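You operate a simulated robot arm through the tools that you are given. There is no shell and no other tool. Be economical: measure what you need, move in short steps, check, and stop when the job is done.

The job below is to be done with a simulated two-armed robot. You get a single attempt, and the scene is never put back.

TASK
Take the weight from the top of the lab bench and leave it on the white ledge under the crank. Take the red pot on the top of the air handler and put it away on the top of the wooden bench. Open the left drawer of the cream cabinet, put the jar with the blue lid in the inside of the left drawer of the cream cabinet and shut the drawer again. Pull the right drawer of the cream cabinet open. Do these in any order. Set down upright: weight, jar with the blue lid.

The check looks at the end state, three seconds after you hand in, the way a careful person would. Anything else that was tipped, shoved, dropped, spilled or broken makes it a failure. Lids that push on must go on centred and level and be pressed home; caps that screw on are set level and turned clockwise until they are tight.

THE ROBOT
Two 7-joint arms with fingered hands on one trunk, on a base that drives. Base frame: it is fixed to the floor where the robot stands at the start and does not move with it; the origin is under the middle of the robot, x ahead of it, y to its left, z up; the surface under the hand at the start is at about z = 800. Lengths are in mm, angles in rad, forces in N, time in s.
The left shoulder is at the start at [63, 187, 1181], the right one opposite. With the tool pointing down near the work surface each hand reaches from about 100 to 780 mm from the robot's upright axis, wherever it stands, measured 20 degrees to its own side. Places, roughly: inside of the left drawer of the cream cabinet [-4100, 2000, 600]; jar with the blue lid [-4000, 2000, 750]; left drawer of the cream cabinet [-4100, 1900, 600]; red pot (15x14x13 cm) [-1700, 1800, 1000]; right drawer of the cream cabinet [-3700, 1900, 600]; top of the wooden bench [-3100, -7400, 800]; weight [500, 250, 750]; white ledge under the crank [500, 2100, 900]. Payload 3.6 kg a hand.
Tool frame (each hand has its own): the origin (TCP) lies between the finger pads and is the grasp point; the fingertips stand 26 mm ahead of it; z points along the fingers, y is the line along which they close. The gripper opens to 88 mm. The gripper's body begins 30 mm behind the TCP. The gripper is a hand of 3 fingers: y runs from the thumb to the fingers, the wrist lies at [-17, -98, -164] in the tool frame, and closing takes about 1.5 s.
Orientation is that of the tool frame in the base frame, as a unit quaternion [w, x, y, z]. With the fingers straight down and the wrist toward the robot, the tool's x, y and z point along [0, 1, 0], [1, 0, 0] and [0, 0, -1] of the base frame.

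THE INTERFACE
- The arms move only by the tool nudge_tool. It takes "left_moves", "right_moves" or both (then of equal length, played together; a hand with none holds still); each is one flat list of numbers, 7 for each row, row after row: the shift along the base's x, y, z in mm, then the turn, a rotation vector about the base's x, y, z in rad, then the gripper command, from -1 (fully open) to 1 (shut), values between in proportion. In form: [x, y, z, wx, wy, wz, grip, x, y, z, wx, wy, wz, grip, ...]. A call has 1 to 10 rows; each row is the pose to reach, as a shift and turn from the pose commanded when the call began. A row lasts 0.2 s, in which the tool goes at most 50 mm and 0.15 rad; a call with a longer step from one row to the next is refused whole, and so is a gripper value outside its range. Where a pose cannot be reached the arm comes as near as it can. A force on the tool above 40 N (or 10 N above the force at the start of the call, whichever is more), or a blocked arm, ends the call early, and 0.2 s more pass. Each finger travels about 153 mm/s and halts on what it meets, pressing with about 22 N; the grip force reading is that of the motor and also rises with nothing between the fingers. The clock runs only during rows and for 0.2 s after the last one: add rows that repeat a pose to give the fingers time. It gives the time, the measured TCP pose, the force on the tool (base axes), the opening and the grip force at its end, in the units of the frame above (readings bear some noise), with the torque about the TCP (base axes, N m) and any sound that the robot's microphone picked up, and new pictures: "views" is both (left out), scene, wrist or none (wrist: the cameras of the hands that moved).
- Cameras (640 x 400 px; columns grow to the right, rows downward): "scene" is now at [242.8, 27, 1104.4]; the picture's right is [0.30, -0.95, 0.00], its down [-0.21, -0.07, -0.97] and it looks along [0.93, 0.29, -0.22] (base axes); focal length 214 px, centre (320, 200). "left" rides on the left gripper at [-56, -80, -102] in its tool frame; the picture's right is [-0.73, -0.32, 0.60], its down [0.62, -0.66, 0.41] and it looks along [0.27, 0.68, 0.69] (tool axes); focal length 247 px, centre (320, 200). "right" rides on the right gripper at [56, -80, -102] in its tool frame; the picture's right is [-0.73, 0.32, -0.60], its down [-0.62, -0.67, 0.41] and it looks along [-0.27, 0.67, 0.69] (tool axes); focal length 247 px, centre (320, 200). There is no depth. A picture from a camera that has moved, and an enlarged one, comes with that camera's place and axes in the base frame and with its lens.
- slide_trunk(by): slides the trunk up (or, below 0, down) by that many mm; the arms and the scene camera ride with it, the base frame stays. It gives what a move gives, with no picture.
- drive_base(legs): drives the robot by 1 to 6 legs, each [ahead, left, turn to the left] in mm, mm and rad, along the robot's own axes; the way and the turn of a leg run together, so that a leg with both is an arc; at most 1500 mm and 3.142 rad a leg. The arms and the cameras ride along, it lands a little off, and it stops where it bumps. It gives what a move gives, and a new picture of the scene camera.
- set_grasp(shape, hand): the hand has 3 fingers and takes this shape, open, in about a second: jaw (thumb against the fingers, like two jaws); tri (thumb and two fingers); tip (a fingertip pinch); poke (one finger out to press); point (the index stretched); flat (the hand flat); cup (the hand cupped); fist (a fist). The gripper value then closes the fingers along that shape, each until it touches; the sizes above hold for jaw. It gives what a move gives, with no picture.
- pan_tilt(pan, tilt): turns the head with the scene camera to pan (to the left, within 1.047 rad either way) and tilt (down, from -0.506 to 1.204), counted from straight ahead of the robot. It gives what a move gives, and a new picture of the scene camera.
- close_up(camera, box): a new picture of the part [left, top, right, bottom] of that camera's present view, enlarged. No time passes.
- hand_in(): hands the job in; it is judged then, once.

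Work in short steps. Places have to be worked out from the pictures, the camera data and where the tool is seen: move nearer, look again, correct. Check each grasp and each placing, and mend what went wrong. You have 165 turns and 260 pictures in all, those below and enlarged ones among them. Open the grippers and draw the arms clear of the work before you hand the job in, unless the task says otherwise; then end with one line.

The tools are called after ">>>" by a JSON object that holds its "name" and its "arguments". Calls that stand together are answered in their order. nudge_tool: Moves the arms, as the interface text tells. Its arguments: {"type":"object","properties":{"left_moves":{"type":"array","items":{"type":"number"}},"right_moves":{"type":"array","items":{"type":"number"}},"views":{"type":"string","enum":["both","scene","wrist","none"]}},"required":[]} The other tools are called the same way: slide_trunk (by) slides the trunk up or down; set_grasp (shape, hand) gives the hand a shape; drive_base (legs) drives the base; pan_tilt (pan, tilt) turns the head that bears the scene camera; close_up (camera, box) takes an enlarged picture of a part of a camera's view; hand_in () hands the job in.

At the start:

```text
t: 0.0
left_eef_pos: [445.1, 339.6, 1109.3]
left_tool_rot: [0.001, 0.707, 0.707, 0.0]
left_ft_force: [0.7, 0.0, -0.4]
left_ft_torque: [0.01, 0.01, -0.01]
left_width: 87.6
left_finger_force: 0.1
left_shape: jaw
right_eef_pos: [560.5, -108.1, 1048.5]
right_tool_rot: [0.0, 0.707, 0.707, 0.0]
right_ft_force: [0.4, -0.2, 1.1]
right_ft_torque: [0.02, -0.01, -0.02]
right_width: 87.6
right_finger_force: 0.0
right_shape: jaw
trunk travel left (down, up): [-325.0, 432.0]
robot x, y, heading: [-1.5, -0.9, 0.001]
head pan, tilt: [0.307, 0.225]
```

scene: 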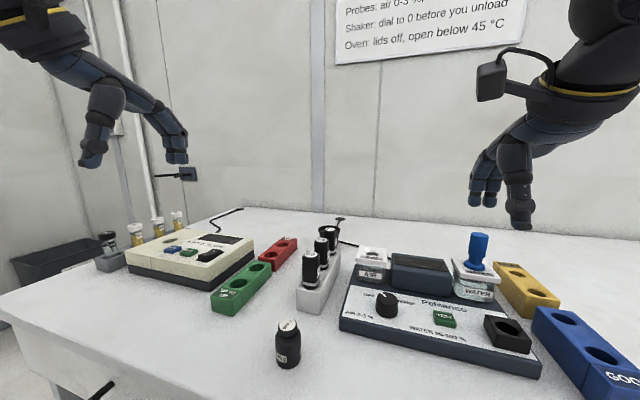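
right: 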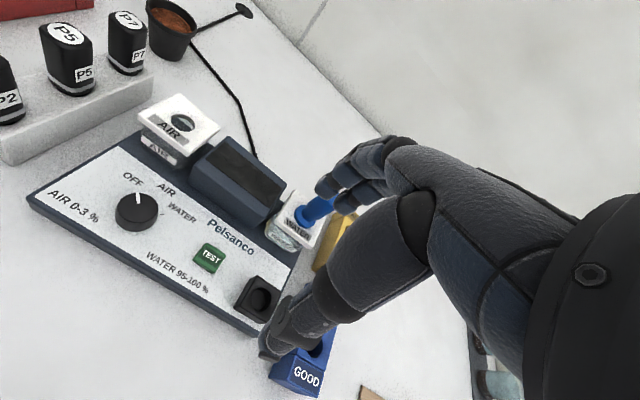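
left: 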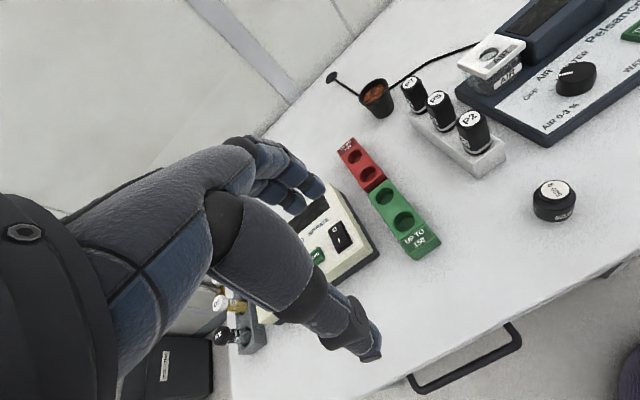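

The dark object with the white label in front of the rack may be the weight; I enlarge both views to check.

>>> {"name": "close_up", "arguments": {"camera": "scene", "box": [230, 220, 390, 380]}}

>>> {"name": "close_up", "arguments": {"camera": "left", "box": [320, 60, 640, 260]}}

>>> {"name": "pan_tilt", "arguments": {"pan": 0.9, "tilt": 0.3}}

```text
2.50 times, centred on (310, 300) of scene
camera zoom: at [242.8, 27.0, 1104.4], right [0.3, -0.95, 0.0], down [-0.21, -0.07, -0.97], along [0.93, 0.29, -0.22], focal length 536 px, centre (345, -50)
```

zoom: 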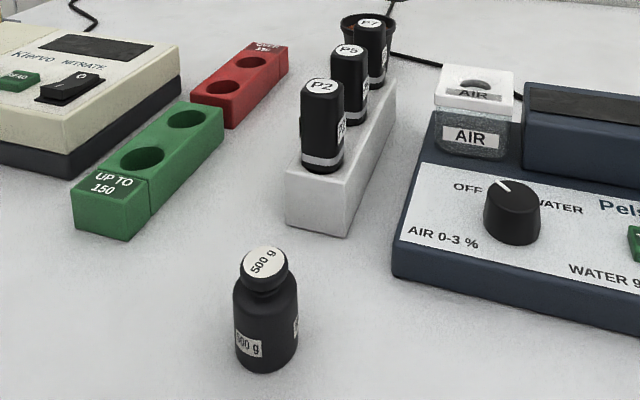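

```text
2.00 times, centred on (480, 160) of left
camera zoom: at [364.7, 282.8, 1212.4], right [-0.32, -0.73, -0.6], down [-0.66, 0.62, -0.41], along [0.68, 0.27, -0.69], focal length 494 px, centre (0, 280)
```

zoom: 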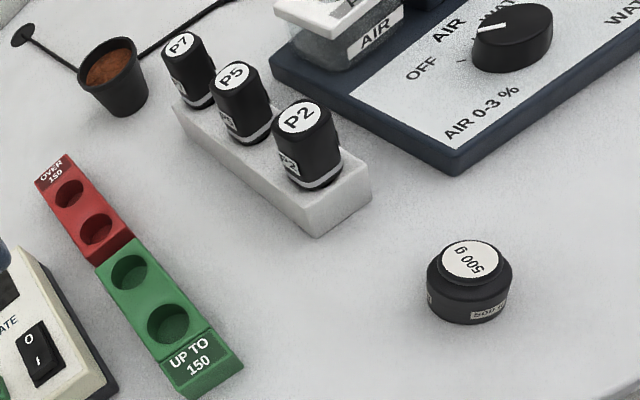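

```text
t: 1.0
left_eef_pos: [444.7, 339.5, 1109.3]
left_tool_rot: [0.0, 0.707, 0.707, 0.0]
left_ft_force: [0.7, 1.2, -0.5]
left_ft_torque: [-0.03, 0.02, 0.0]
left_width: 87.7
left_finger_force: 0.0
left_shape: jaw
right_eef_pos: [560.5, -107.1, 1047.6]
right_tool_rot: [0.001, 0.707, 0.707, 0.0]
right_ft_force: [0.1, -0.9, 0.6]
right_ft_torque: [0.02, 0.02, 0.0]
right_width: 87.8
right_finger_force: 0.1
right_shape: jaw
trunk travel left (down, up): [-325.0, 432.0]
robot x, y, heading: [0.7, -1.5, -0.002]
head pan, tilt: [0.901, 0.3]
camera scene: at [211.9, 71.9, 1097.4], right [0.78, -0.62, 0.0], down [-0.18, -0.23, -0.96], along [0.59, 0.75, -0.3], focal length 214 px, centre (320, 200)
```

scene: 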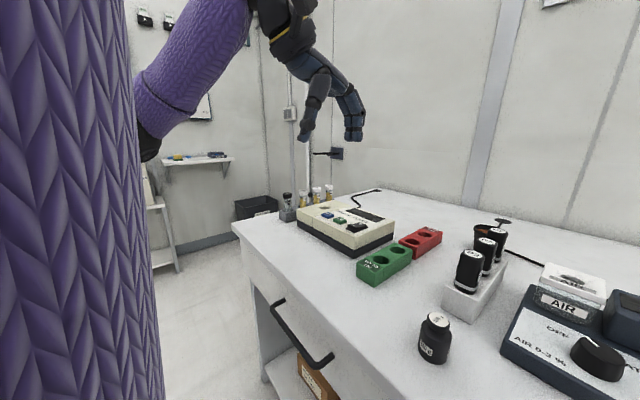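

The 500 g weight triangulates to about (483, 151), top near z 852, 40 mm across. I bring the left hand above it.

>>> {"name": "nudge_tool", "arguments": {"left_moves": [8, -40, -25, 0, 0, 0, -1, 16, -80, -50, 0, 0, 0, -1, 24, -120, -80, 0, 0, 0, -1, 32, -160, -115, 0, 0, 0, -1, 38, -189, -150, 0, 0, 0, -1, 38, -189, -179, 0, 0, 0, -1, 38, -189, -179, 0, 0, 0, -1], "views": "both"}}

>>> {"name": "pan_tilt", "arguments": {"pan": 0.3, "tilt": 0.5}}

```text
refused: row 3 steps farther than a row can; nothing moved
```

```text
t: 2.0
left_eef_pos: [445.5, 338.6, 1110.1]
left_tool_rot: [-0.001, 0.707, 0.707, 0.0]
left_ft_force: [-0.7, -0.7, 0.7]
left_ft_torque: [-0.01, 0.01, 0.0]
left_width: 88.0
left_finger_force: 0.0
left_shape: jaw
right_eef_pos: [561.8, -107.6, 1047.7]
right_tool_rot: [0.0, 0.707, 0.707, 0.0]
right_ft_force: [-1.3, 0.4, -0.4]
right_ft_torque: [-0.01, -0.01, 0.01]
right_width: 87.5
right_finger_force: 0.0
right_shape: jaw
trunk travel left (down, up): [-325.0, 432.0]
robot x, y, heading: [-1.4, -2.2, 0.003]
head pan, tilt: [0.3, 0.499]
camera scene: at [240.7, 25.7, 1079.0], right [0.3, -0.95, 0.0], down [-0.46, -0.14, -0.88], along [0.84, 0.26, -0.48], focal length 214 px, centre (320, 200)
```

scene: 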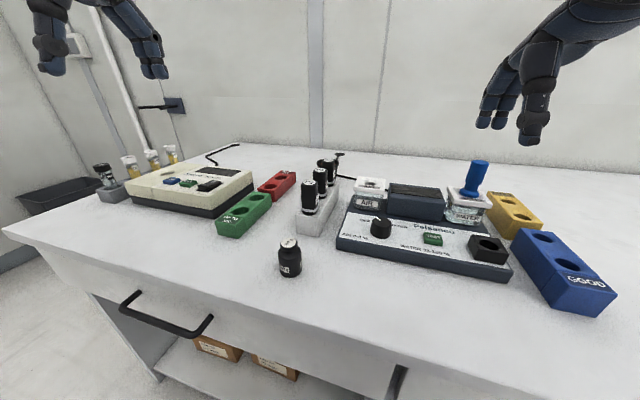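

The estimate holds, (483, 152). I send the same move with smaller steps.

>>> {"name": "nudge_tool", "arguments": {"left_moves": [6, -30, -25, 0, 0, 0, -1, 12, -60, -50, 0, 0, 0, -1, 18, -90, -80, 0, 0, 0, -1, 24, -120, -110, 0, 0, 0, -1, 30, -150, -140, 0, 0, 0, -1, 36, -180, -165, 0, 0, 0, -1, 38, -187, -185, 0, 0, 0, -1, 38, -187, -185, 0, 0, 0, -1], "views": "both"}}

```text
t: 3.8
left_eef_pos: [483.4, 154.6, 924.8]
left_tool_rot: [0.0, 0.707, 0.707, 0.0]
left_ft_force: [-1.0, 0.4, 0.8]
left_ft_torque: [-0.02, -0.01, 0.0]
left_width: 87.8
left_finger_force: 0.1
left_shape: jaw
right_eef_pos: [560.9, -106.8, 1047.6]
right_tool_rot: [0.0, 0.707, 0.707, 0.0]
right_ft_force: [0.7, 0.0, 0.5]
right_ft_torque: [0.0, 0.01, -0.04]
right_width: 87.6
right_finger_force: 0.0
right_shape: jaw
trunk travel left (down, up): [-325.0, 432.0]
robot x, y, heading: [5.1, 1.2, 0.003]
head pan, tilt: [0.3, 0.499]
camera scene: at [240.8, 25.6, 1079.0], right [0.3, -0.96, 0.0], down [-0.46, -0.14, -0.88], along [0.84, 0.26, -0.48], focal length 214 px, centre (320, 200)
camera left: at [403.1, 98.0, 1027.4], right [-0.32, -0.73, -0.6], down [-0.66, 0.62, -0.41], along [0.68, 0.27, -0.69], focal length 247 px, centre (320, 200)
```

scene: 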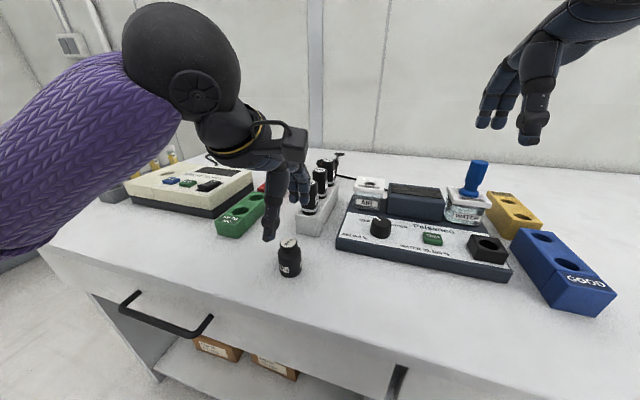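
left: 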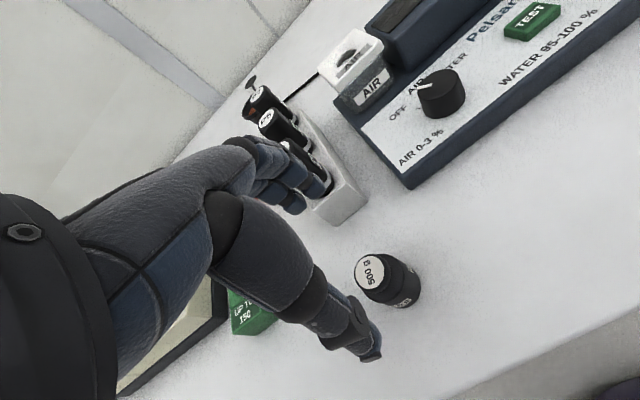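

The weight sits right under the TCP at about (482, 154). I go down 92 mm and look before closing.

>>> {"name": "nudge_tool", "arguments": {"left_moves": [0, 0, -30, 0, 0, 0, -1, 0, 0, -60, 0, 0, 0, -1, 0, 0, -80, 0, 0, 0, -1, 0, 0, -92, 0, 0, 0, -1, 0, 0, -92, 0, 0, 0, -1], "views": "both"}}

```text
t: 5.0
left_eef_pos: [484.3, 153.8, 832.7]
left_tool_rot: [0.0, 0.707, 0.707, 0.0]
left_ft_force: [-0.3, -0.1, -0.1]
left_ft_torque: [-0.01, -0.02, -0.01]
left_width: 87.7
left_finger_force: 0.0
left_shape: jaw
right_eef_pos: [560.3, -107.3, 1047.7]
right_tool_rot: [0.0, 0.707, 0.707, 0.0]
right_ft_force: [0.0, -0.2, 0.4]
right_ft_torque: [0.05, -0.01, 0.01]
right_width: 87.5
right_finger_force: 0.0
right_shape: jaw
trunk travel left (down, up): [-325.0, 432.0]
robot x, y, heading: [0.9, 0.8, -0.002]
head pan, tilt: [0.3, 0.499]
camera scene: at [240.8, 25.6, 1079.0], right [0.3, -0.96, 0.0], down [-0.46, -0.14, -0.88], along [0.84, 0.26, -0.48], focal length 214 px, centre (320, 200)
camera left: at [403.7, 96.8, 935.0], right [-0.32, -0.73, -0.6], down [-0.67, 0.62, -0.41], along [0.68, 0.27, -0.69], focal length 247 px, centre (320, 200)
```

scene: 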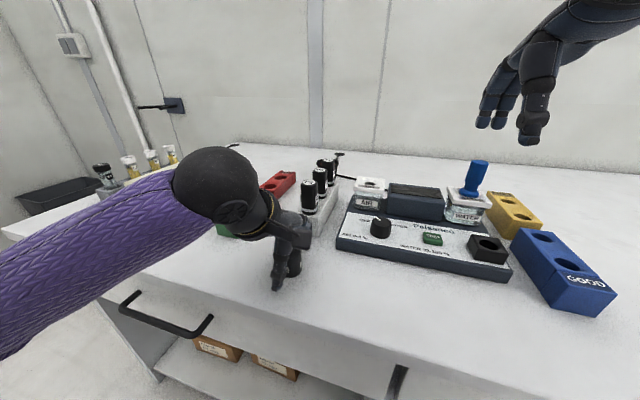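
left: 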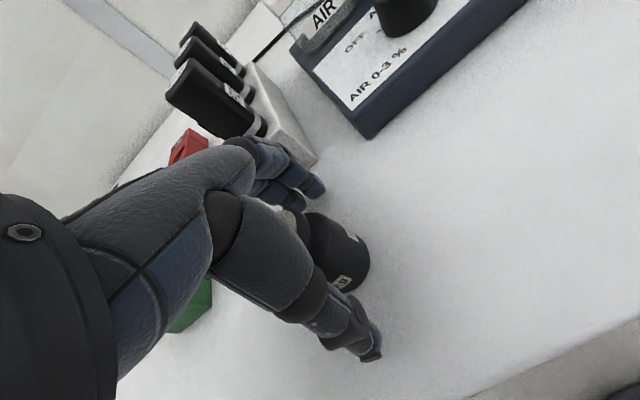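

The weight is between thumb and fingers; I close.

>>> {"name": "nudge_tool", "arguments": {"left_moves": [0, 0, 0, 0, 0, 0, 0, 0, 0, 0, 0, 0, 0, 0.5, 0, 0, 0, 0, 0, 0, 1, 0, 0, 0, 0, 0, 0, 1, 0, 0, 0, 0, 0, 0, 1, 0, 0, 0, 0, 0, 0, 1, 0, 0, 0, 0, 0, 0, 1, 0, 0, 0, 0, 0, 0, 1], "views": "wrist"}}

```text
t: 6.8
left_eef_pos: [484.2, 153.1, 833.1]
left_tool_rot: [0.0, 0.707, 0.707, 0.001]
left_ft_force: [0.1, -0.7, 0.2]
left_ft_torque: [0.0, 0.02, 0.01]
left_width: 29.2
left_finger_force: 22.3
left_shape: jaw
right_eef_pos: [560.6, -107.2, 1047.9]
right_tool_rot: [-0.001, 0.707, 0.707, -0.001]
right_ft_force: [0.3, 0.2, 0.1]
right_ft_torque: [-0.03, -0.02, -0.03]
right_width: 87.7
right_finger_force: 0.0
right_shape: jaw
trunk travel left (down, up): [-325.0, 432.0]
robot x, y, heading: [-4.3, 3.7, -0.0]
head pan, tilt: [0.3, 0.499]
camera left: at [403.8, 96.7, 935.2], right [-0.32, -0.73, -0.6], down [-0.67, 0.62, -0.41], along [0.68, 0.27, -0.69], focal length 247 px, centre (320, 200)
```

left: 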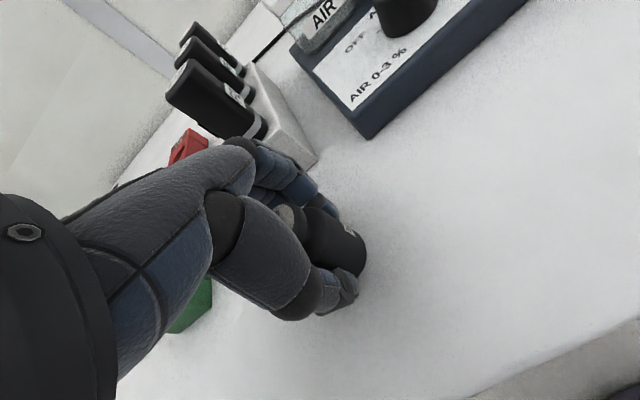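

Held at width 29 mm. I lift it 150 mm straight up and check.

>>> {"name": "nudge_tool", "arguments": {"left_moves": [0, 0, 15, 0, 0, 0, 1, 0, 0, 45, 0, 0, 0, 1, 0, 0, 85, 0, 0, 0, 1, 0, 0, 125, 0, 0, 0, 1, 0, 0, 160, 0, 0, 0, 1, 0, 0, 200, 0, 0, 0, 1, 0, 0, 200, 0, 0, 0, 1], "views": "both"}}

>>> {"name": "close_up", "arguments": {"camera": "left", "box": [220, 120, 420, 320]}}

```text
t: 8.4
left_eef_pos: [483.1, 153.2, 1030.6]
left_tool_rot: [-0.001, 0.707, 0.707, 0.0]
left_ft_force: [0.3, 0.5, -4.7]
left_ft_torque: [-0.01, 0.0, 0.02]
left_width: 29.0
left_finger_force: 21.9
left_shape: jaw
right_eef_pos: [560.7, -108.6, 1047.4]
right_tool_rot: [0.0, 0.707, 0.707, 0.0]
right_ft_force: [0.1, 0.3, -0.1]
right_ft_torque: [0.0, -0.03, 0.02]
right_width: 87.7
right_finger_force: 0.1
right_shape: jaw
trunk travel left (down, up): [-325.0, 432.0]
robot x, y, heading: [3.9, -0.1, -0.004]
head pan, tilt: [0.3, 0.499]
camera scene: at [241.2, 25.6, 1078.8], right [0.3, -0.96, 0.0], down [-0.46, -0.14, -0.88], along [0.84, 0.26, -0.48], focal length 214 px, centre (320, 200)
camera left: at [402.8, 96.1, 1134.3], right [-0.32, -0.73, -0.6], down [-0.67, 0.62, -0.41], along [0.67, 0.27, -0.69], focal length 247 px, centre (320, 200)
```

scene: 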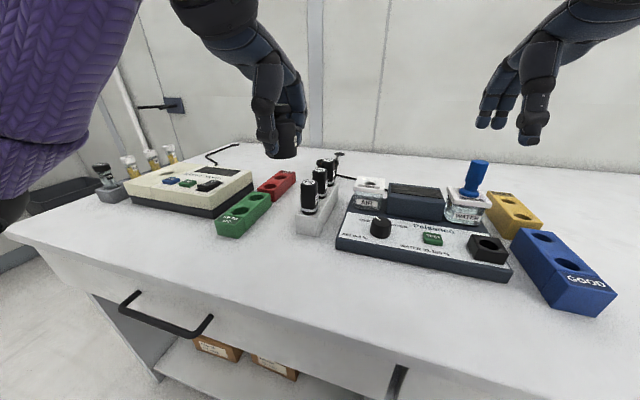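
left: 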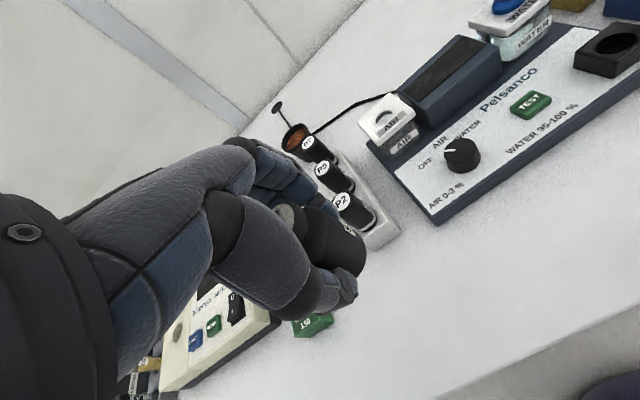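

```text
2.00 times, centred on (320, 220) of left
camera zoom: at [402.8, 96.1, 1134.3], right [-0.32, -0.73, -0.6], down [-0.67, 0.62, -0.41], along [0.67, 0.27, -0.69], focal length 494 px, centre (320, 160)
```

zoom: 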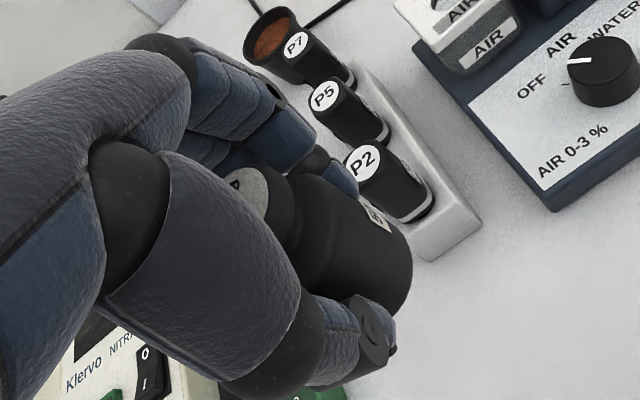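

The weight is firmly held and upright. I back off 250 mm from the bench and turn left to face the ledge, with the head looking ahead.

>>> {"name": "drive_base", "arguments": {"legs": [[-250, 0, 0], [0, 0, 1.5708]]}}

>>> {"name": "pan_tilt", "arguments": {"pan": 0, "tilt": 0.2}}

```text
t: 14.0
left_eef_pos: [-399.9, 485.4, 1031.6]
left_tool_rot: [0.0, 0.008, 1.0, 0.0]
left_ft_force: [0.3, 0.0, -4.7]
left_ft_torque: [0.03, 0.0, 0.0]
left_width: 28.2
left_finger_force: 22.1
left_shape: jaw
right_eef_pos: [-139.9, 558.8, 1048.3]
right_tool_rot: [0.0, 0.007, 1.0, -0.001]
right_ft_force: [-0.3, 0.2, 0.3]
right_ft_torque: [0.0, 0.0, 0.0]
right_width: 87.8
right_finger_force: 0.1
right_shape: jaw
trunk travel left (down, up): [-325.0, 432.0]
robot x, y, heading: [-256.4, -2.9, 1.558]
head pan, tilt: [0.3, 0.499]
camera scene: at [-278.1, 239.9, 1078.9], right [0.96, 0.28, 0.0], down [0.14, -0.46, -0.88], along [-0.25, 0.84, -0.48], focal length 214 px, centre (320, 200)
```

scene: 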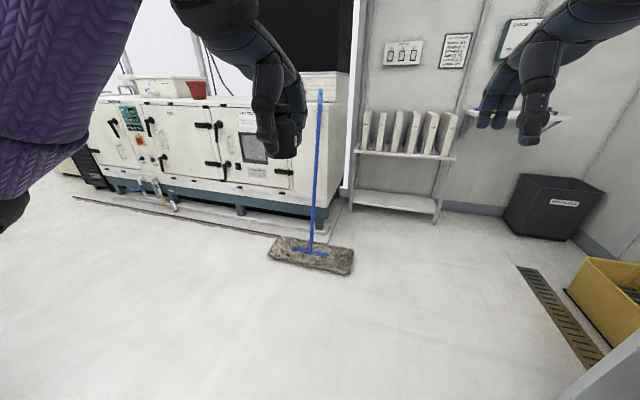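

```text
t: 14.8
left_eef_pos: [-400.2, 485.8, 1030.9]
left_tool_rot: [0.0, 0.007, 1.0, 0.0]
left_ft_force: [0.2, 0.1, -5.6]
left_ft_torque: [-0.02, 0.01, 0.02]
left_width: 28.3
left_finger_force: 21.6
left_shape: jaw
right_eef_pos: [-139.0, 558.8, 1047.6]
right_tool_rot: [0.0, 0.007, 1.0, -0.002]
right_ft_force: [-0.7, -0.6, 0.7]
right_ft_torque: [0.0, 0.02, 0.0]
right_width: 87.6
right_finger_force: 0.2
right_shape: jaw
trunk travel left (down, up): [-325.0, 432.0]
robot x, y, heading: [-257.4, -3.6, 1.556]
head pan, tilt: [0.0, 0.201]
camera scene: at [-251.1, 245.8, 1106.5], right [1.0, -0.01, 0.0], down [0.0, -0.2, -0.98], along [0.01, 0.98, -0.2], focal length 214 px, centre (320, 200)
```

scene: 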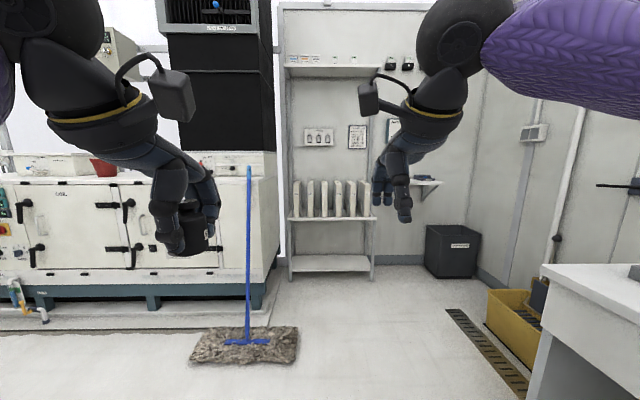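

The mop stands near (-680, 1350), the bench corner near (370, 780), and the ledge spans about x 310–830 at y 2100. I drive between them in legs, keeping clear of both.

>>> {"name": "drive_base", "arguments": {"legs": [[600, -250, 0], [500, 0, 0], [0, -380, 0]]}}

```text
t: 23.1
left_eef_pos: [250.4, 1593.2, 1031.6]
left_tool_rot: [-0.001, 0.005, 1.0, 0.0]
left_ft_force: [0.7, -0.9, -4.9]
left_ft_torque: [0.0, -0.02, -0.03]
left_width: 28.7
left_finger_force: 21.9
left_shape: jaw
right_eef_pos: [511.5, 1667.9, 1047.5]
right_tool_rot: [0.0, 0.005, 1.0, -0.001]
right_ft_force: [-0.3, 0.4, 1.0]
right_ft_torque: [0.01, -0.02, -0.01]
right_width: 88.0
right_finger_force: 0.0
right_shape: jaw
trunk travel left (down, up): [-325.0, 432.0]
robot x, y, heading: [397.4, 1106.0, 1.56]
head pan, tilt: [0.0, 0.201]
camera scene: at [401.1, 1353.7, 1106.6], right [1.0, -0.01, 0.0], down [0.0, -0.2, -0.98], along [0.01, 0.98, -0.2], focal length 214 px, centre (320, 200)
```

scene: 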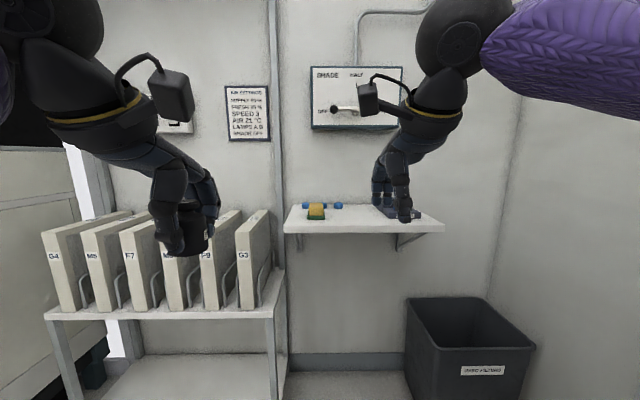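

The ledge spans roughly x 300–760, front y ≈ 1960, top z ≈ 905; the gap at x ≈ 500 looks free. I pull the right hand back toward the robot to clear the view.

>>> {"name": "nudge_tool", "arguments": {"right_moves": [0, -40, 0, 0, 0, 0, -1, 0, -80, 0, 0, 0, 0, -1, 0, -120, 0, 0, 0, 0, -1, 20, -160, 0, 0, 0, 0, -1, 40, -200, 0, 0, 0, 0, -1, 60, -240, 0, 0, 0, 0, -1, 80, -250, 0, 0, 0, 0, -1, 100, -250, 0, 0, 0, 0, -1], "views": "none"}}

>>> {"name": "drive_base", "arguments": {"legs": [[0, -220, 0], [150, 0, 0]]}}

>>> {"name": "close_up", "arguments": {"camera": "scene", "box": [160, 160, 480, 360]}}

```text
t: 24.9
left_eef_pos: [251.3, 1591.9, 1031.7]
left_tool_rot: [-0.001, 0.006, 1.0, 0.0]
left_ft_force: [-0.2, -0.4, -5.3]
left_ft_torque: [0.02, 0.03, 0.0]
left_width: 28.6
left_finger_force: 21.8
left_shape: jaw
right_eef_pos: [596.9, 1498.4, 1065.2]
right_tool_rot: [0.001, 0.005, 1.0, -0.002]
right_ft_force: [0.6, -1.0, 0.3]
right_ft_torque: [0.0, 0.03, 0.0]
right_width: 88.0
right_finger_force: 0.0
right_shape: jaw
right hand out of reach, approached as far as the arm can: row 5, 6, 7, 8
trunk travel left (down, up): [-325.0, 432.0]
robot x, y, heading: [398.4, 1109.8, 1.559]
head pan, tilt: [0.0, 0.201]
```

```text
t: 26.4
left_eef_pos: [420.6, 1590.8, 1030.6]
left_tool_rot: [-0.001, 0.005, 1.0, -0.002]
left_ft_force: [0.3, -0.4, -5.8]
left_ft_torque: [-0.01, 0.02, 0.01]
left_width: 28.6
left_finger_force: 21.6
left_shape: jaw
right_eef_pos: [764.9, 1497.2, 1065.6]
right_tool_rot: [0.0, 0.005, 1.0, -0.002]
right_ft_force: [-0.2, 0.4, -0.3]
right_ft_torque: [-0.03, 0.01, 0.01]
right_width: 87.6
right_finger_force: 0.0
right_shape: jaw
trunk travel left (down, up): [-325.0, 432.0]
robot x, y, heading: [565.3, 1108.1, 1.558]
head pan, tilt: [0.0, 0.201]
stopped in leg 1: the robot was blocked; the commanded pose is now the measured one
camera scene: at [569.8, 1351.7, 1106.6], right [1.0, -0.01, 0.0], down [0.0, -0.2, -0.98], along [0.01, 0.98, -0.2], focal length 214 px, centre (320, 200)
```

scene: 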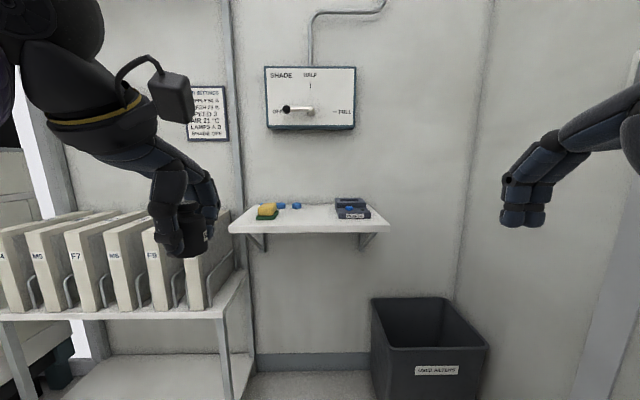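

```text
2.00 times, centred on (320, 260) of scene
camera zoom: at [569.8, 1351.7, 1106.6], right [1.0, -0.01, 0.0], down [0.0, -0.2, -0.98], along [0.01, 0.98, -0.2], focal length 429 px, centre (320, 80)
```

zoom: 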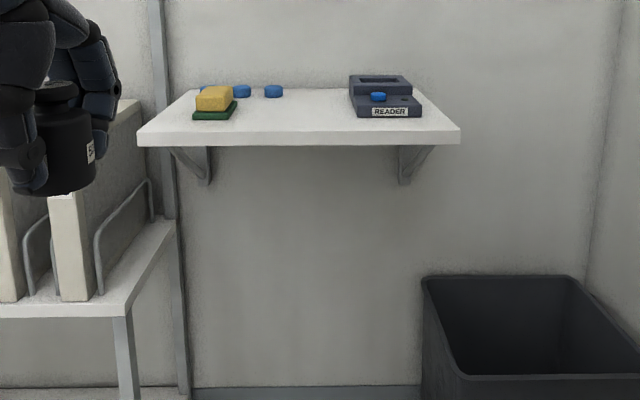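

Triangulation gives ledge top z ≈ 905, x 304–785, front y ≈ 1963; free spot at about (540, 2050). The base bumped something on its right, so I back off left 30 mm, move the weight to the right and up a little, then drive in.

>>> {"name": "nudge_tool", "arguments": {"left_moves": [30, 0, 20, 0, 0, 0, 1, 60, 0, 30, 0, 0, 0, 1, 90, 0, 40, 0, 0, 0, 1, 120, 0, 40, 0, 0, 0, 1, 150, 0, 40, 0, 0, 0, 1, 150, 0, 40, 0, 0, 0, 1], "views": "none"}}

>>> {"name": "drive_base", "arguments": {"legs": [[0, 30, 0], [350, 0, 0]]}}

>>> {"name": "pan_tilt", "arguments": {"pan": 0, "tilt": 0.5}}

```text
t: 27.8
left_eef_pos: [566.5, 1591.2, 1070.9]
left_tool_rot: [-0.001, 0.004, 1.0, -0.001]
left_ft_force: [-0.5, 0.3, -4.9]
left_ft_torque: [0.04, -0.02, 0.0]
left_width: 28.6
left_finger_force: 22.5
left_shape: jaw
right_eef_pos: [762.4, 1497.2, 1067.2]
right_tool_rot: [0.001, 0.005, 1.0, -0.002]
right_ft_force: [-0.9, -0.1, 0.7]
right_ft_torque: [0.0, 0.05, -0.01]
right_width: 87.6
right_finger_force: 0.1
right_shape: jaw
trunk travel left (down, up): [-325.0, 432.0]
robot x, y, heading: [566.7, 1104.3, 1.557]
head pan, tilt: [0.0, 0.201]
```

```text
t: 30.5
left_eef_pos: [537.9, 1944.3, 1071.1]
left_tool_rot: [-0.001, 0.001, 1.0, -0.001]
left_ft_force: [-0.6, -1.2, -5.5]
left_ft_torque: [-0.02, -0.02, 0.02]
left_width: 28.6
left_finger_force: 21.6
left_shape: jaw
right_eef_pos: [734.7, 1853.2, 1065.0]
right_tool_rot: [0.0, 0.003, 1.0, -0.003]
right_ft_force: [0.4, 0.4, -0.2]
right_ft_torque: [-0.01, 0.04, 0.02]
right_width: 87.7
right_finger_force: 0.1
right_shape: jaw
trunk travel left (down, up): [-325.0, 432.0]
robot x, y, heading: [540.0, 1459.6, 1.566]
head pan, tilt: [0.0, 0.201]
camera scene: at [540.7, 1705.6, 1106.4], right [1.0, -0.01, 0.0], down [0.0, -0.2, -0.98], along [0.01, 0.98, -0.2], focal length 214 px, centre (320, 200)
```

scene: 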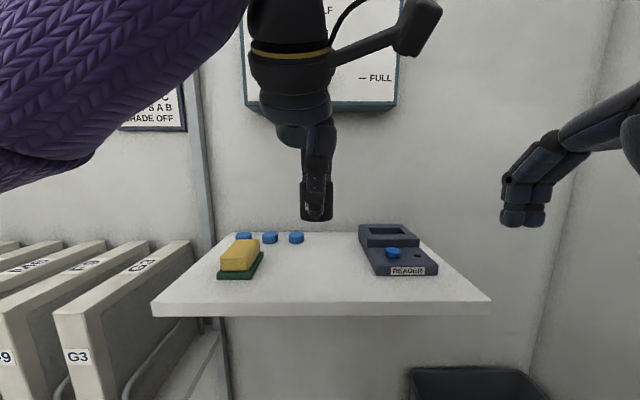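

```text
t: 31.3
left_eef_pos: [538.0, 1943.5, 1070.7]
left_tool_rot: [-0.001, 0.002, 1.0, -0.001]
left_ft_force: [0.4, 0.1, -4.8]
left_ft_torque: [0.01, 0.0, 0.02]
left_width: 28.4
left_finger_force: 22.4
left_shape: jaw
right_eef_pos: [735.1, 1851.2, 1066.6]
right_tool_rot: [0.0, 0.002, 1.0, -0.002]
right_ft_force: [-0.1, 0.6, 0.3]
right_ft_torque: [-0.02, 0.01, 0.01]
right_width: 87.8
right_finger_force: 0.0
right_shape: jaw
trunk travel left (down, up): [-325.0, 432.0]
robot x, y, heading: [541.3, 1462.5, 1.564]
head pan, tilt: [0.0, 0.499]
camera scene: at [540.7, 1702.6, 1079.0], right [1.0, -0.01, 0.0], down [0.0, -0.48, -0.88], along [0.01, 0.88, -0.48], focal length 214 px, centre (320, 200)
```

scene: 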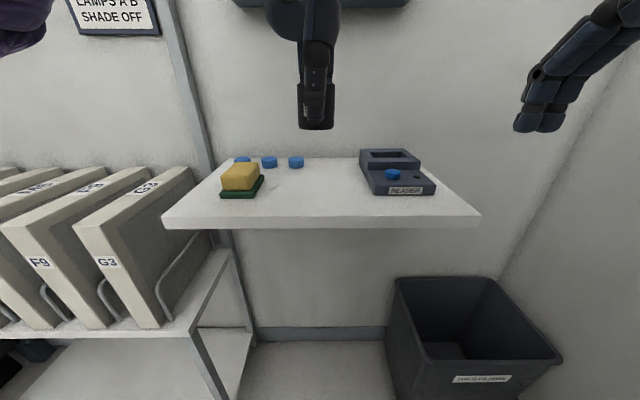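

The spot at (538, 2055) is clear. I move forward over it and descend to just above contact height.

>>> {"name": "nudge_tool", "arguments": {"left_moves": [0, 40, -10, 0, 0, 0, 1, 0, 80, -25, 0, 0, 0, 1, 0, 110, -55, 0, 0, 0, 1, 0, 110, -90, 0, 0, 0, 1, 0, 110, -115, 0, 0, 0, 1, 0, 110, -115, 0, 0, 0, 1], "views": "both"}}

```text
t: 32.7
left_eef_pos: [537.3, 2054.0, 955.8]
left_tool_rot: [-0.001, 0.002, 1.0, -0.001]
left_ft_force: [0.1, -0.5, -5.3]
left_ft_torque: [-0.04, 0.02, -0.02]
left_width: 28.2
left_finger_force: 21.6
left_shape: jaw
right_eef_pos: [734.4, 1851.7, 1066.8]
right_tool_rot: [0.001, 0.002, 1.0, -0.003]
right_ft_force: [0.5, 0.8, -0.2]
right_ft_torque: [-0.01, 0.0, 0.0]
right_width: 87.6
right_finger_force: 0.2
right_shape: jaw
trunk travel left (down, up): [-325.0, 432.0]
robot x, y, heading: [541.3, 1459.8, 1.564]
head pan, tilt: [0.0, 0.499]
camera scene: at [540.6, 1702.5, 1079.0], right [1.0, -0.01, 0.0], down [0.0, -0.48, -0.88], along [0.01, 0.88, -0.48], focal length 214 px, centre (320, 200)
camera left: at [592.3, 1973.7, 1057.6], right [0.73, -0.32, -0.6], down [-0.63, -0.66, -0.41], along [-0.27, 0.68, -0.69], focal length 247 px, centre (320, 200)
```

scene: 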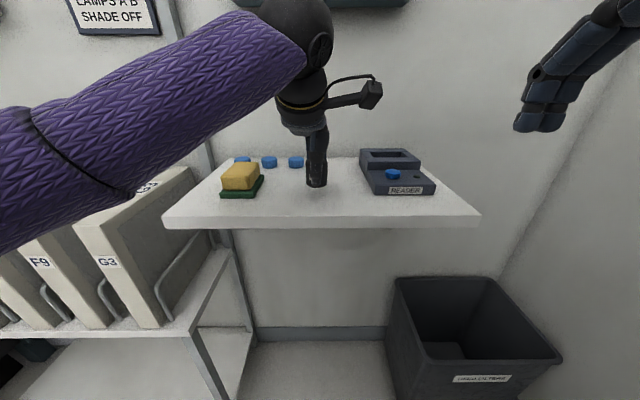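
left: 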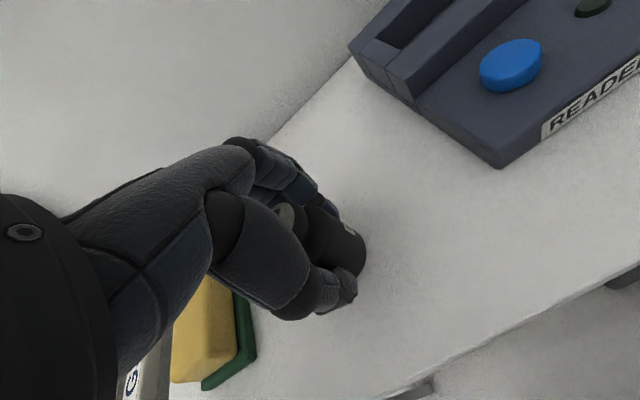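

About 13 mm above contact by estimate. I step down slowly and watch the force.

>>> {"name": "nudge_tool", "arguments": {"left_moves": [0, 0, -4, 0, 0, 0, 1, 0, 0, -7, 0, 0, 0, 1, 0, 0, -9, 0, 0, 0, 1], "views": "none"}}

>>> {"name": "nudge_tool", "arguments": {"left_moves": [0, 0, -1.5, 0, 0, 0, 1, 0, 0, -3, 0, 0, 0, 1, 0, 0, -3, 0, 0, 0, 1], "views": "none"}}

```text
t: 33.5
left_eef_pos: [535.6, 2053.9, 946.2]
left_tool_rot: [-0.001, 0.002, 1.0, -0.001]
left_ft_force: [-0.1, -0.3, -4.2]
left_ft_torque: [0.02, -0.05, -0.01]
left_width: 28.3
left_finger_force: 22.3
left_shape: jaw
right_eef_pos: [734.9, 1851.7, 1066.5]
right_tool_rot: [0.0, 0.002, 1.0, -0.001]
right_ft_force: [-0.3, 0.1, -0.2]
right_ft_torque: [-0.01, -0.02, -0.01]
right_width: 88.0
right_finger_force: 0.0
right_shape: jaw
trunk travel left (down, up): [-325.0, 432.0]
robot x, y, heading: [538.9, 1459.1, 1.57]
head pan, tilt: [0.0, 0.499]
```

```text
t: 34.3
left_eef_pos: [538.3, 2054.0, 942.2]
left_tool_rot: [-0.001, 0.001, 1.0, 0.0]
left_ft_force: [0.9, 0.5, -4.6]
left_ft_torque: [0.02, 0.02, 0.04]
left_width: 28.3
left_finger_force: 22.0
left_shape: jaw
right_eef_pos: [734.3, 1851.4, 1065.9]
right_tool_rot: [0.0, 0.003, 1.0, -0.001]
right_ft_force: [1.0, -0.6, 0.1]
right_ft_torque: [0.01, 0.01, 0.01]
right_width: 87.9
right_finger_force: 0.0
right_shape: jaw
trunk travel left (down, up): [-325.0, 432.0]
robot x, y, heading: [539.3, 1459.2, 1.565]
head pan, tilt: [0.0, 0.499]
```

No contact yet; I keep lowering in small steps.

>>> {"name": "nudge_tool", "arguments": {"left_moves": [0, 0, -1.5, 0, 0, 0, 1, 0, 0, -3, 0, 0, 0, 1, 0, 0, -3, 0, 0, 0, 1], "views": "none"}}

>>> {"name": "nudge_tool", "arguments": {"left_moves": [0, 0, -1.5, 0, 0, 0, 1, 0, 0, -2, 0, 0, 0, 1, 0, 0, -2, 0, 0, 0, 1], "views": "wrist"}}

```text
t: 35.1
left_eef_pos: [538.1, 2054.1, 940.5]
left_tool_rot: [-0.001, 0.003, 1.0, -0.001]
left_ft_force: [0.2, -0.8, -5.8]
left_ft_torque: [0.0, 0.01, 0.02]
left_width: 28.3
left_finger_force: 22.2
left_shape: jaw
right_eef_pos: [734.6, 1852.0, 1067.0]
right_tool_rot: [-0.001, 0.002, 1.0, -0.001]
right_ft_force: [0.1, 0.1, -0.3]
right_ft_torque: [0.0, 0.01, -0.01]
right_width: 87.8
right_finger_force: 0.1
right_shape: jaw
trunk travel left (down, up): [-325.0, 432.0]
robot x, y, heading: [542.6, 1458.7, 1.563]
head pan, tilt: [0.0, 0.499]
```

```text
t: 35.9
left_eef_pos: [537.5, 2054.1, 938.9]
left_tool_rot: [0.0, 0.003, 1.0, -0.001]
left_ft_force: [-0.4, -0.8, -5.0]
left_ft_torque: [-0.01, 0.01, -0.02]
left_width: 28.3
left_finger_force: 22.1
left_shape: jaw
right_eef_pos: [733.9, 1851.6, 1065.8]
right_tool_rot: [0.0, 0.003, 1.0, -0.002]
right_ft_force: [-0.7, -0.1, -0.9]
right_ft_torque: [0.0, -0.05, 0.02]
right_width: 87.9
right_finger_force: 0.1
right_shape: jaw
trunk travel left (down, up): [-325.0, 432.0]
robot x, y, heading: [538.9, 1461.6, 1.568]
head pan, tilt: [0.0, 0.499]
camera left: at [593.2, 1974.0, 1042.0], right [0.73, -0.32, -0.6], down [-0.63, -0.66, -0.41], along [-0.27, 0.68, -0.69], focal length 247 px, centre (320, 200)
```

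left: 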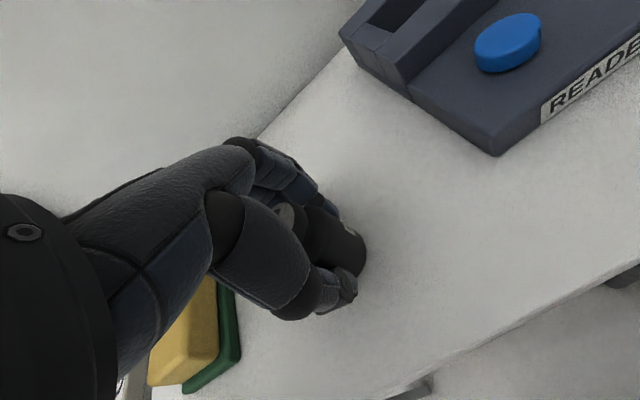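

Still carrying 5 N; lower further in 2–3 mm steps.

>>> {"name": "nudge_tool", "arguments": {"left_moves": [0, 0, -1.5, 0, 0, 0, 1, 0, 0, -3, 0, 0, 0, 1, 0, 0, -3, 0, 0, 0, 1], "views": "none"}}

>>> {"name": "nudge_tool", "arguments": {"left_moves": [0, 0, -1.5, 0, 0, 0, 1, 0, 0, -2.5, 0, 0, 0, 1, 0, 0, -2.5, 0, 0, 0, 1], "views": "none"}}

```text
t: 36.7
left_eef_pos: [536.7, 2054.2, 935.6]
left_tool_rot: [-0.001, 0.001, 1.0, -0.001]
left_ft_force: [-0.2, 0.1, -5.1]
left_ft_torque: [-0.03, 0.01, -0.02]
left_width: 28.3
left_finger_force: 22.0
left_shape: jaw
right_eef_pos: [734.0, 1851.6, 1064.8]
right_tool_rot: [0.0, 0.002, 1.0, -0.001]
right_ft_force: [-1.4, -0.7, 0.2]
right_ft_torque: [0.01, 0.02, -0.01]
right_width: 87.8
right_finger_force: 0.1
right_shape: jaw
trunk travel left (down, up): [-325.0, 432.0]
robot x, y, heading: [541.6, 1457.4, 1.563]
head pan, tilt: [0.0, 0.499]
```

```text
t: 37.5
left_eef_pos: [537.5, 2053.8, 933.7]
left_tool_rot: [-0.002, 0.002, 1.0, -0.001]
left_ft_force: [0.3, -0.3, -4.5]
left_ft_torque: [0.03, 0.02, 0.01]
left_width: 28.5
left_finger_force: 21.9
left_shape: jaw
right_eef_pos: [734.3, 1851.5, 1066.1]
right_tool_rot: [0.0, 0.003, 1.0, -0.002]
right_ft_force: [0.1, -0.5, 0.1]
right_ft_torque: [0.03, -0.05, -0.01]
right_width: 88.0
right_finger_force: 0.0
right_shape: jaw
trunk travel left (down, up): [-325.0, 432.0]
robot x, y, heading: [545.0, 1457.1, 1.569]
head pan, tilt: [0.0, 0.499]
```

Still free; a closer look at the scene from the side and one more step down.

>>> {"name": "nudge_tool", "arguments": {"left_moves": [0, 0, -1.5, 0, 0, 0, 1, 0, 0, -2.5, 0, 0, 0, 1, 0, 0, -2.5, 0, 0, 0, 1], "views": "none"}}

>>> {"name": "close_up", "arguments": {"camera": "scene", "box": [260, 120, 380, 240]}}

```text
t: 38.3
left_eef_pos: [537.9, 2053.4, 932.4]
left_tool_rot: [-0.001, 0.001, 1.0, 0.002]
left_ft_force: [-1.9, 1.1, 3.5]
left_ft_torque: [0.07, 0.02, -0.01]
left_width: 28.8
left_finger_force: 21.9
left_shape: jaw
right_eef_pos: [735.0, 1850.5, 1065.9]
right_tool_rot: [0.0, 0.002, 1.0, 0.0]
right_ft_force: [0.6, -1.1, 0.3]
right_ft_torque: [0.0, 0.0, 0.02]
right_width: 87.7
right_finger_force: 0.1
right_shape: jaw
trunk travel left (down, up): [-325.0, 432.0]
robot x, y, heading: [537.7, 1460.0, 1.559]
head pan, tilt: [0.0, 0.499]
```

```text
3.33 times, centred on (320, 180) of scene
camera zoom: at [540.5, 1702.1, 1079.1], right [1.0, -0.01, 0.0], down [0.0, -0.48, -0.88], along [0.01, 0.88, -0.48], focal length 715 px, centre (320, 267)
```

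zoom: 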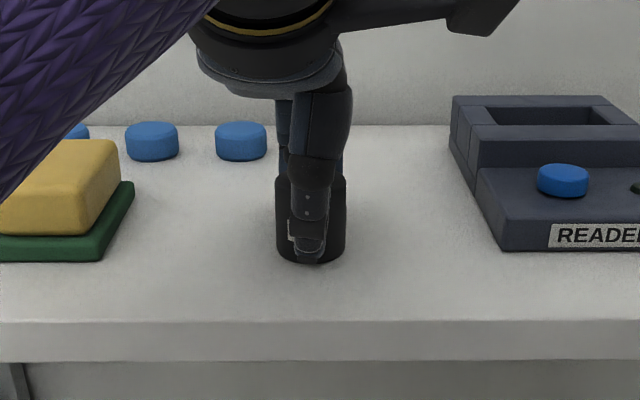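

Contact made, resting on the ledge. I open the hand slowly and then rise.

>>> {"name": "nudge_tool", "arguments": {"left_moves": [0, 0, 0, 0, 0, 0, 0.3, 0, 0, 0, 0, 0, 0, 0, 0, 0, 0, 0, 0, 0, -0.5, 0, 0, 0, 0, 0, 0, -1, 0, 0, 0, 0, 0, 0, -1, 0, 0, 0, 0, 0, 0, -1], "views": "wrist"}}

```text
t: 39.7
left_eef_pos: [537.0, 2054.4, 932.1]
left_tool_rot: [-0.001, 0.003, 1.0, 0.0]
left_ft_force: [0.3, -0.4, 0.4]
left_ft_torque: [0.0, -0.01, 0.0]
left_width: 87.8
left_finger_force: 0.0
left_shape: jaw
right_eef_pos: [734.7, 1850.3, 1066.4]
right_tool_rot: [0.0, 0.003, 1.0, -0.001]
right_ft_force: [-0.1, 0.4, -0.7]
right_ft_torque: [-0.01, 0.01, 0.01]
right_width: 87.9
right_finger_force: 0.0
right_shape: jaw
trunk travel left (down, up): [-325.0, 432.0]
robot x, y, heading: [541.7, 1460.4, 1.564]
head pan, tilt: [0.0, 0.499]
camera left: at [593.4, 1973.7, 1033.9], right [0.73, -0.32, -0.6], down [-0.63, -0.66, -0.41], along [-0.27, 0.68, -0.69], focal length 247 px, centre (320, 200)
```

left: 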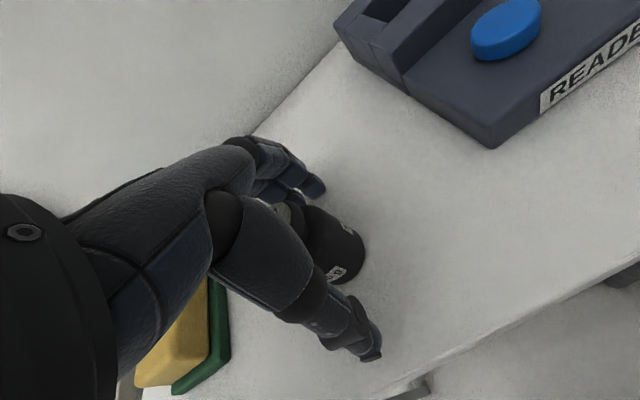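

Released and standing. I rise straight up, then draw back.

>>> {"name": "nudge_tool", "arguments": {"left_moves": [0, 0, 35, 0, 0, 0, -1, 0, 0, 75, 0, 0, 0, -1, 0, 0, 115, 0, 0, 0, -1, 0, -40, 140, 0, 0, 0, -1, 0, -80, 150, 0, 0, 0, -1, -30, -115, 150, 0, 0, 0, -1, -60, -140, 150, 0, 0, 0, -1, -90, -160, 150, 0, 0, 0, -1], "views": "scene"}}

```text
t: 41.4
left_eef_pos: [447.0, 1962.8, 1094.8]
left_tool_rot: [-0.014, -0.013, 0.996, 0.088]
left_ft_force: [-0.4, 0.4, 0.1]
left_ft_torque: [0.0, -0.03, 0.04]
left_width: 87.7
left_finger_force: 0.0
left_shape: jaw
left hand out of reach, approached as far as the arm can: row 5, 6, 7, 8
right_eef_pos: [734.6, 1850.6, 1065.3]
right_tool_rot: [0.001, 0.003, 1.0, -0.002]
right_ft_force: [-0.3, -0.3, -1.1]
right_ft_torque: [0.03, -0.02, 0.05]
right_width: 87.7
right_finger_force: 0.0
right_shape: jaw
trunk travel left (down, up): [-325.0, 432.0]
robot x, y, heading: [541.1, 1458.1, 1.565]
head pan, tilt: [0.0, 0.499]
stopped in row 8 (left hand): the arm was blocked; the commanded pose is now the measured one
camera scene: at [540.2, 1702.5, 1078.9], right [1.0, -0.01, 0.0], down [0.0, -0.48, -0.88], along [0.01, 0.88, -0.48], focal length 214 px, centre (320, 200)
```

scene: 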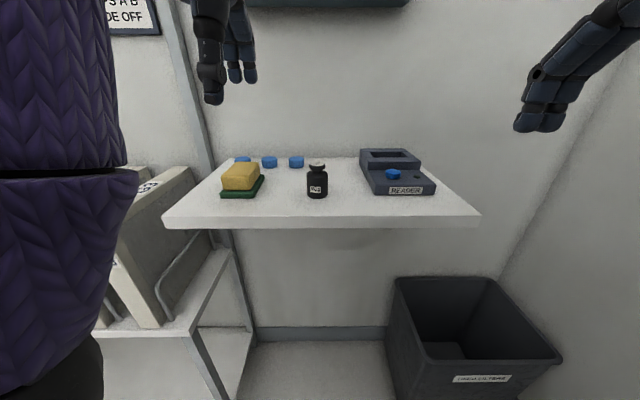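

The weight stands well on the ledge. The left elbow is near the filters, so I drive straight back to clear before anything else.

>>> {"name": "drive_base", "arguments": {"legs": [[-330, 0, 0]]}}

```text
t: 43.6
left_eef_pos: [446.1, 1633.2, 1094.8]
left_tool_rot: [-0.015, -0.011, 0.996, 0.088]
left_ft_force: [0.3, 0.8, 0.2]
left_ft_torque: [-0.01, 0.0, -0.02]
left_width: 87.8
left_finger_force: 0.1
left_shape: jaw
right_eef_pos: [731.7, 1520.0, 1066.2]
right_tool_rot: [-0.001, 0.004, 1.0, -0.002]
right_ft_force: [0.0, 0.1, -0.9]
right_ft_torque: [0.01, -0.02, -0.02]
right_width: 87.8
right_finger_force: 0.1
right_shape: jaw
trunk travel left (down, up): [-325.0, 432.0]
robot x, y, heading: [539.2, 1130.3, 1.56]
head pan, tilt: [0.0, 0.499]
camera scene: at [538.9, 1372.3, 1079.2], right [1.0, -0.01, 0.0], down [0.0, -0.48, -0.88], along [0.01, 0.88, -0.48], focal length 214 px, centre (320, 200)
```

scene: 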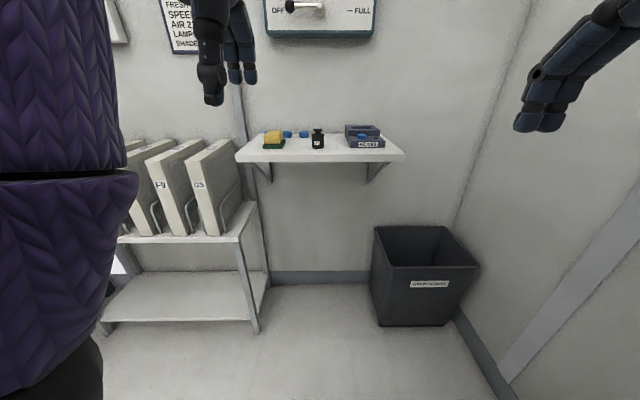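

Filters and ledge are fine. I glance to the right at the crate that stopped the base earlier.

>>> {"name": "pan_tilt", "arguments": {"pan": -0.9, "tilt": 0.8}}

>>> {"name": "nudge_tool", "arguments": {"left_moves": [-35, 0, 0, 0, 0, 0, -1, -70, 0, 0, 0, 0, 0, -1, -100, 20, 0, 0, 0, 0, -1], "views": "none"}}

```text
t: 44.8
left_eef_pos: [446.1, 1632.2, 1094.8]
left_tool_rot: [-0.015, -0.011, 0.996, 0.088]
left_ft_force: [-0.7, -0.8, -0.6]
left_ft_torque: [-0.02, 0.0, -0.01]
left_width: 87.9
left_finger_force: 0.1
left_shape: jaw
right_eef_pos: [732.9, 1521.1, 1066.2]
right_tool_rot: [0.0, 0.004, 1.0, -0.002]
right_ft_force: [0.7, -0.4, 0.0]
right_ft_torque: [0.01, -0.01, 0.0]
right_width: 87.8
right_finger_force: 0.1
right_shape: jaw
trunk travel left (down, up): [-325.0, 432.0]
robot x, y, heading: [533.6, 1127.1, 1.564]
head pan, tilt: [-0.901, 0.799]
camera scene: at [601.8, 1331.7, 1053.1], right [0.62, -0.79, 0.0], down [-0.57, -0.44, -0.7], along [0.55, 0.43, -0.72], focal length 214 px, centre (320, 200)
```

scene: 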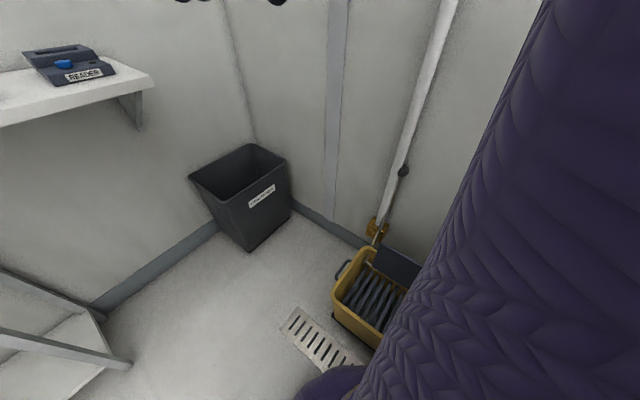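

```text
t: 45.6
left_eef_pos: [347.0, 1653.4, 1093.8]
left_tool_rot: [-0.013, -0.01, 0.996, 0.087]
left_ft_force: [-0.5, 0.6, 0.0]
left_ft_torque: [-0.01, -0.03, -0.05]
left_width: 87.8
left_finger_force: 0.1
left_shape: jaw
right_eef_pos: [732.7, 1521.5, 1066.0]
right_tool_rot: [0.001, 0.004, 1.0, -0.002]
right_ft_force: [-0.3, -0.1, 0.3]
right_ft_torque: [-0.01, -0.03, 0.0]
right_width: 87.5
right_finger_force: 0.0
right_shape: jaw
trunk travel left (down, up): [-325.0, 432.0]
robot x, y, heading: [534.9, 1127.7, 1.562]
head pan, tilt: [-0.901, 0.799]
```

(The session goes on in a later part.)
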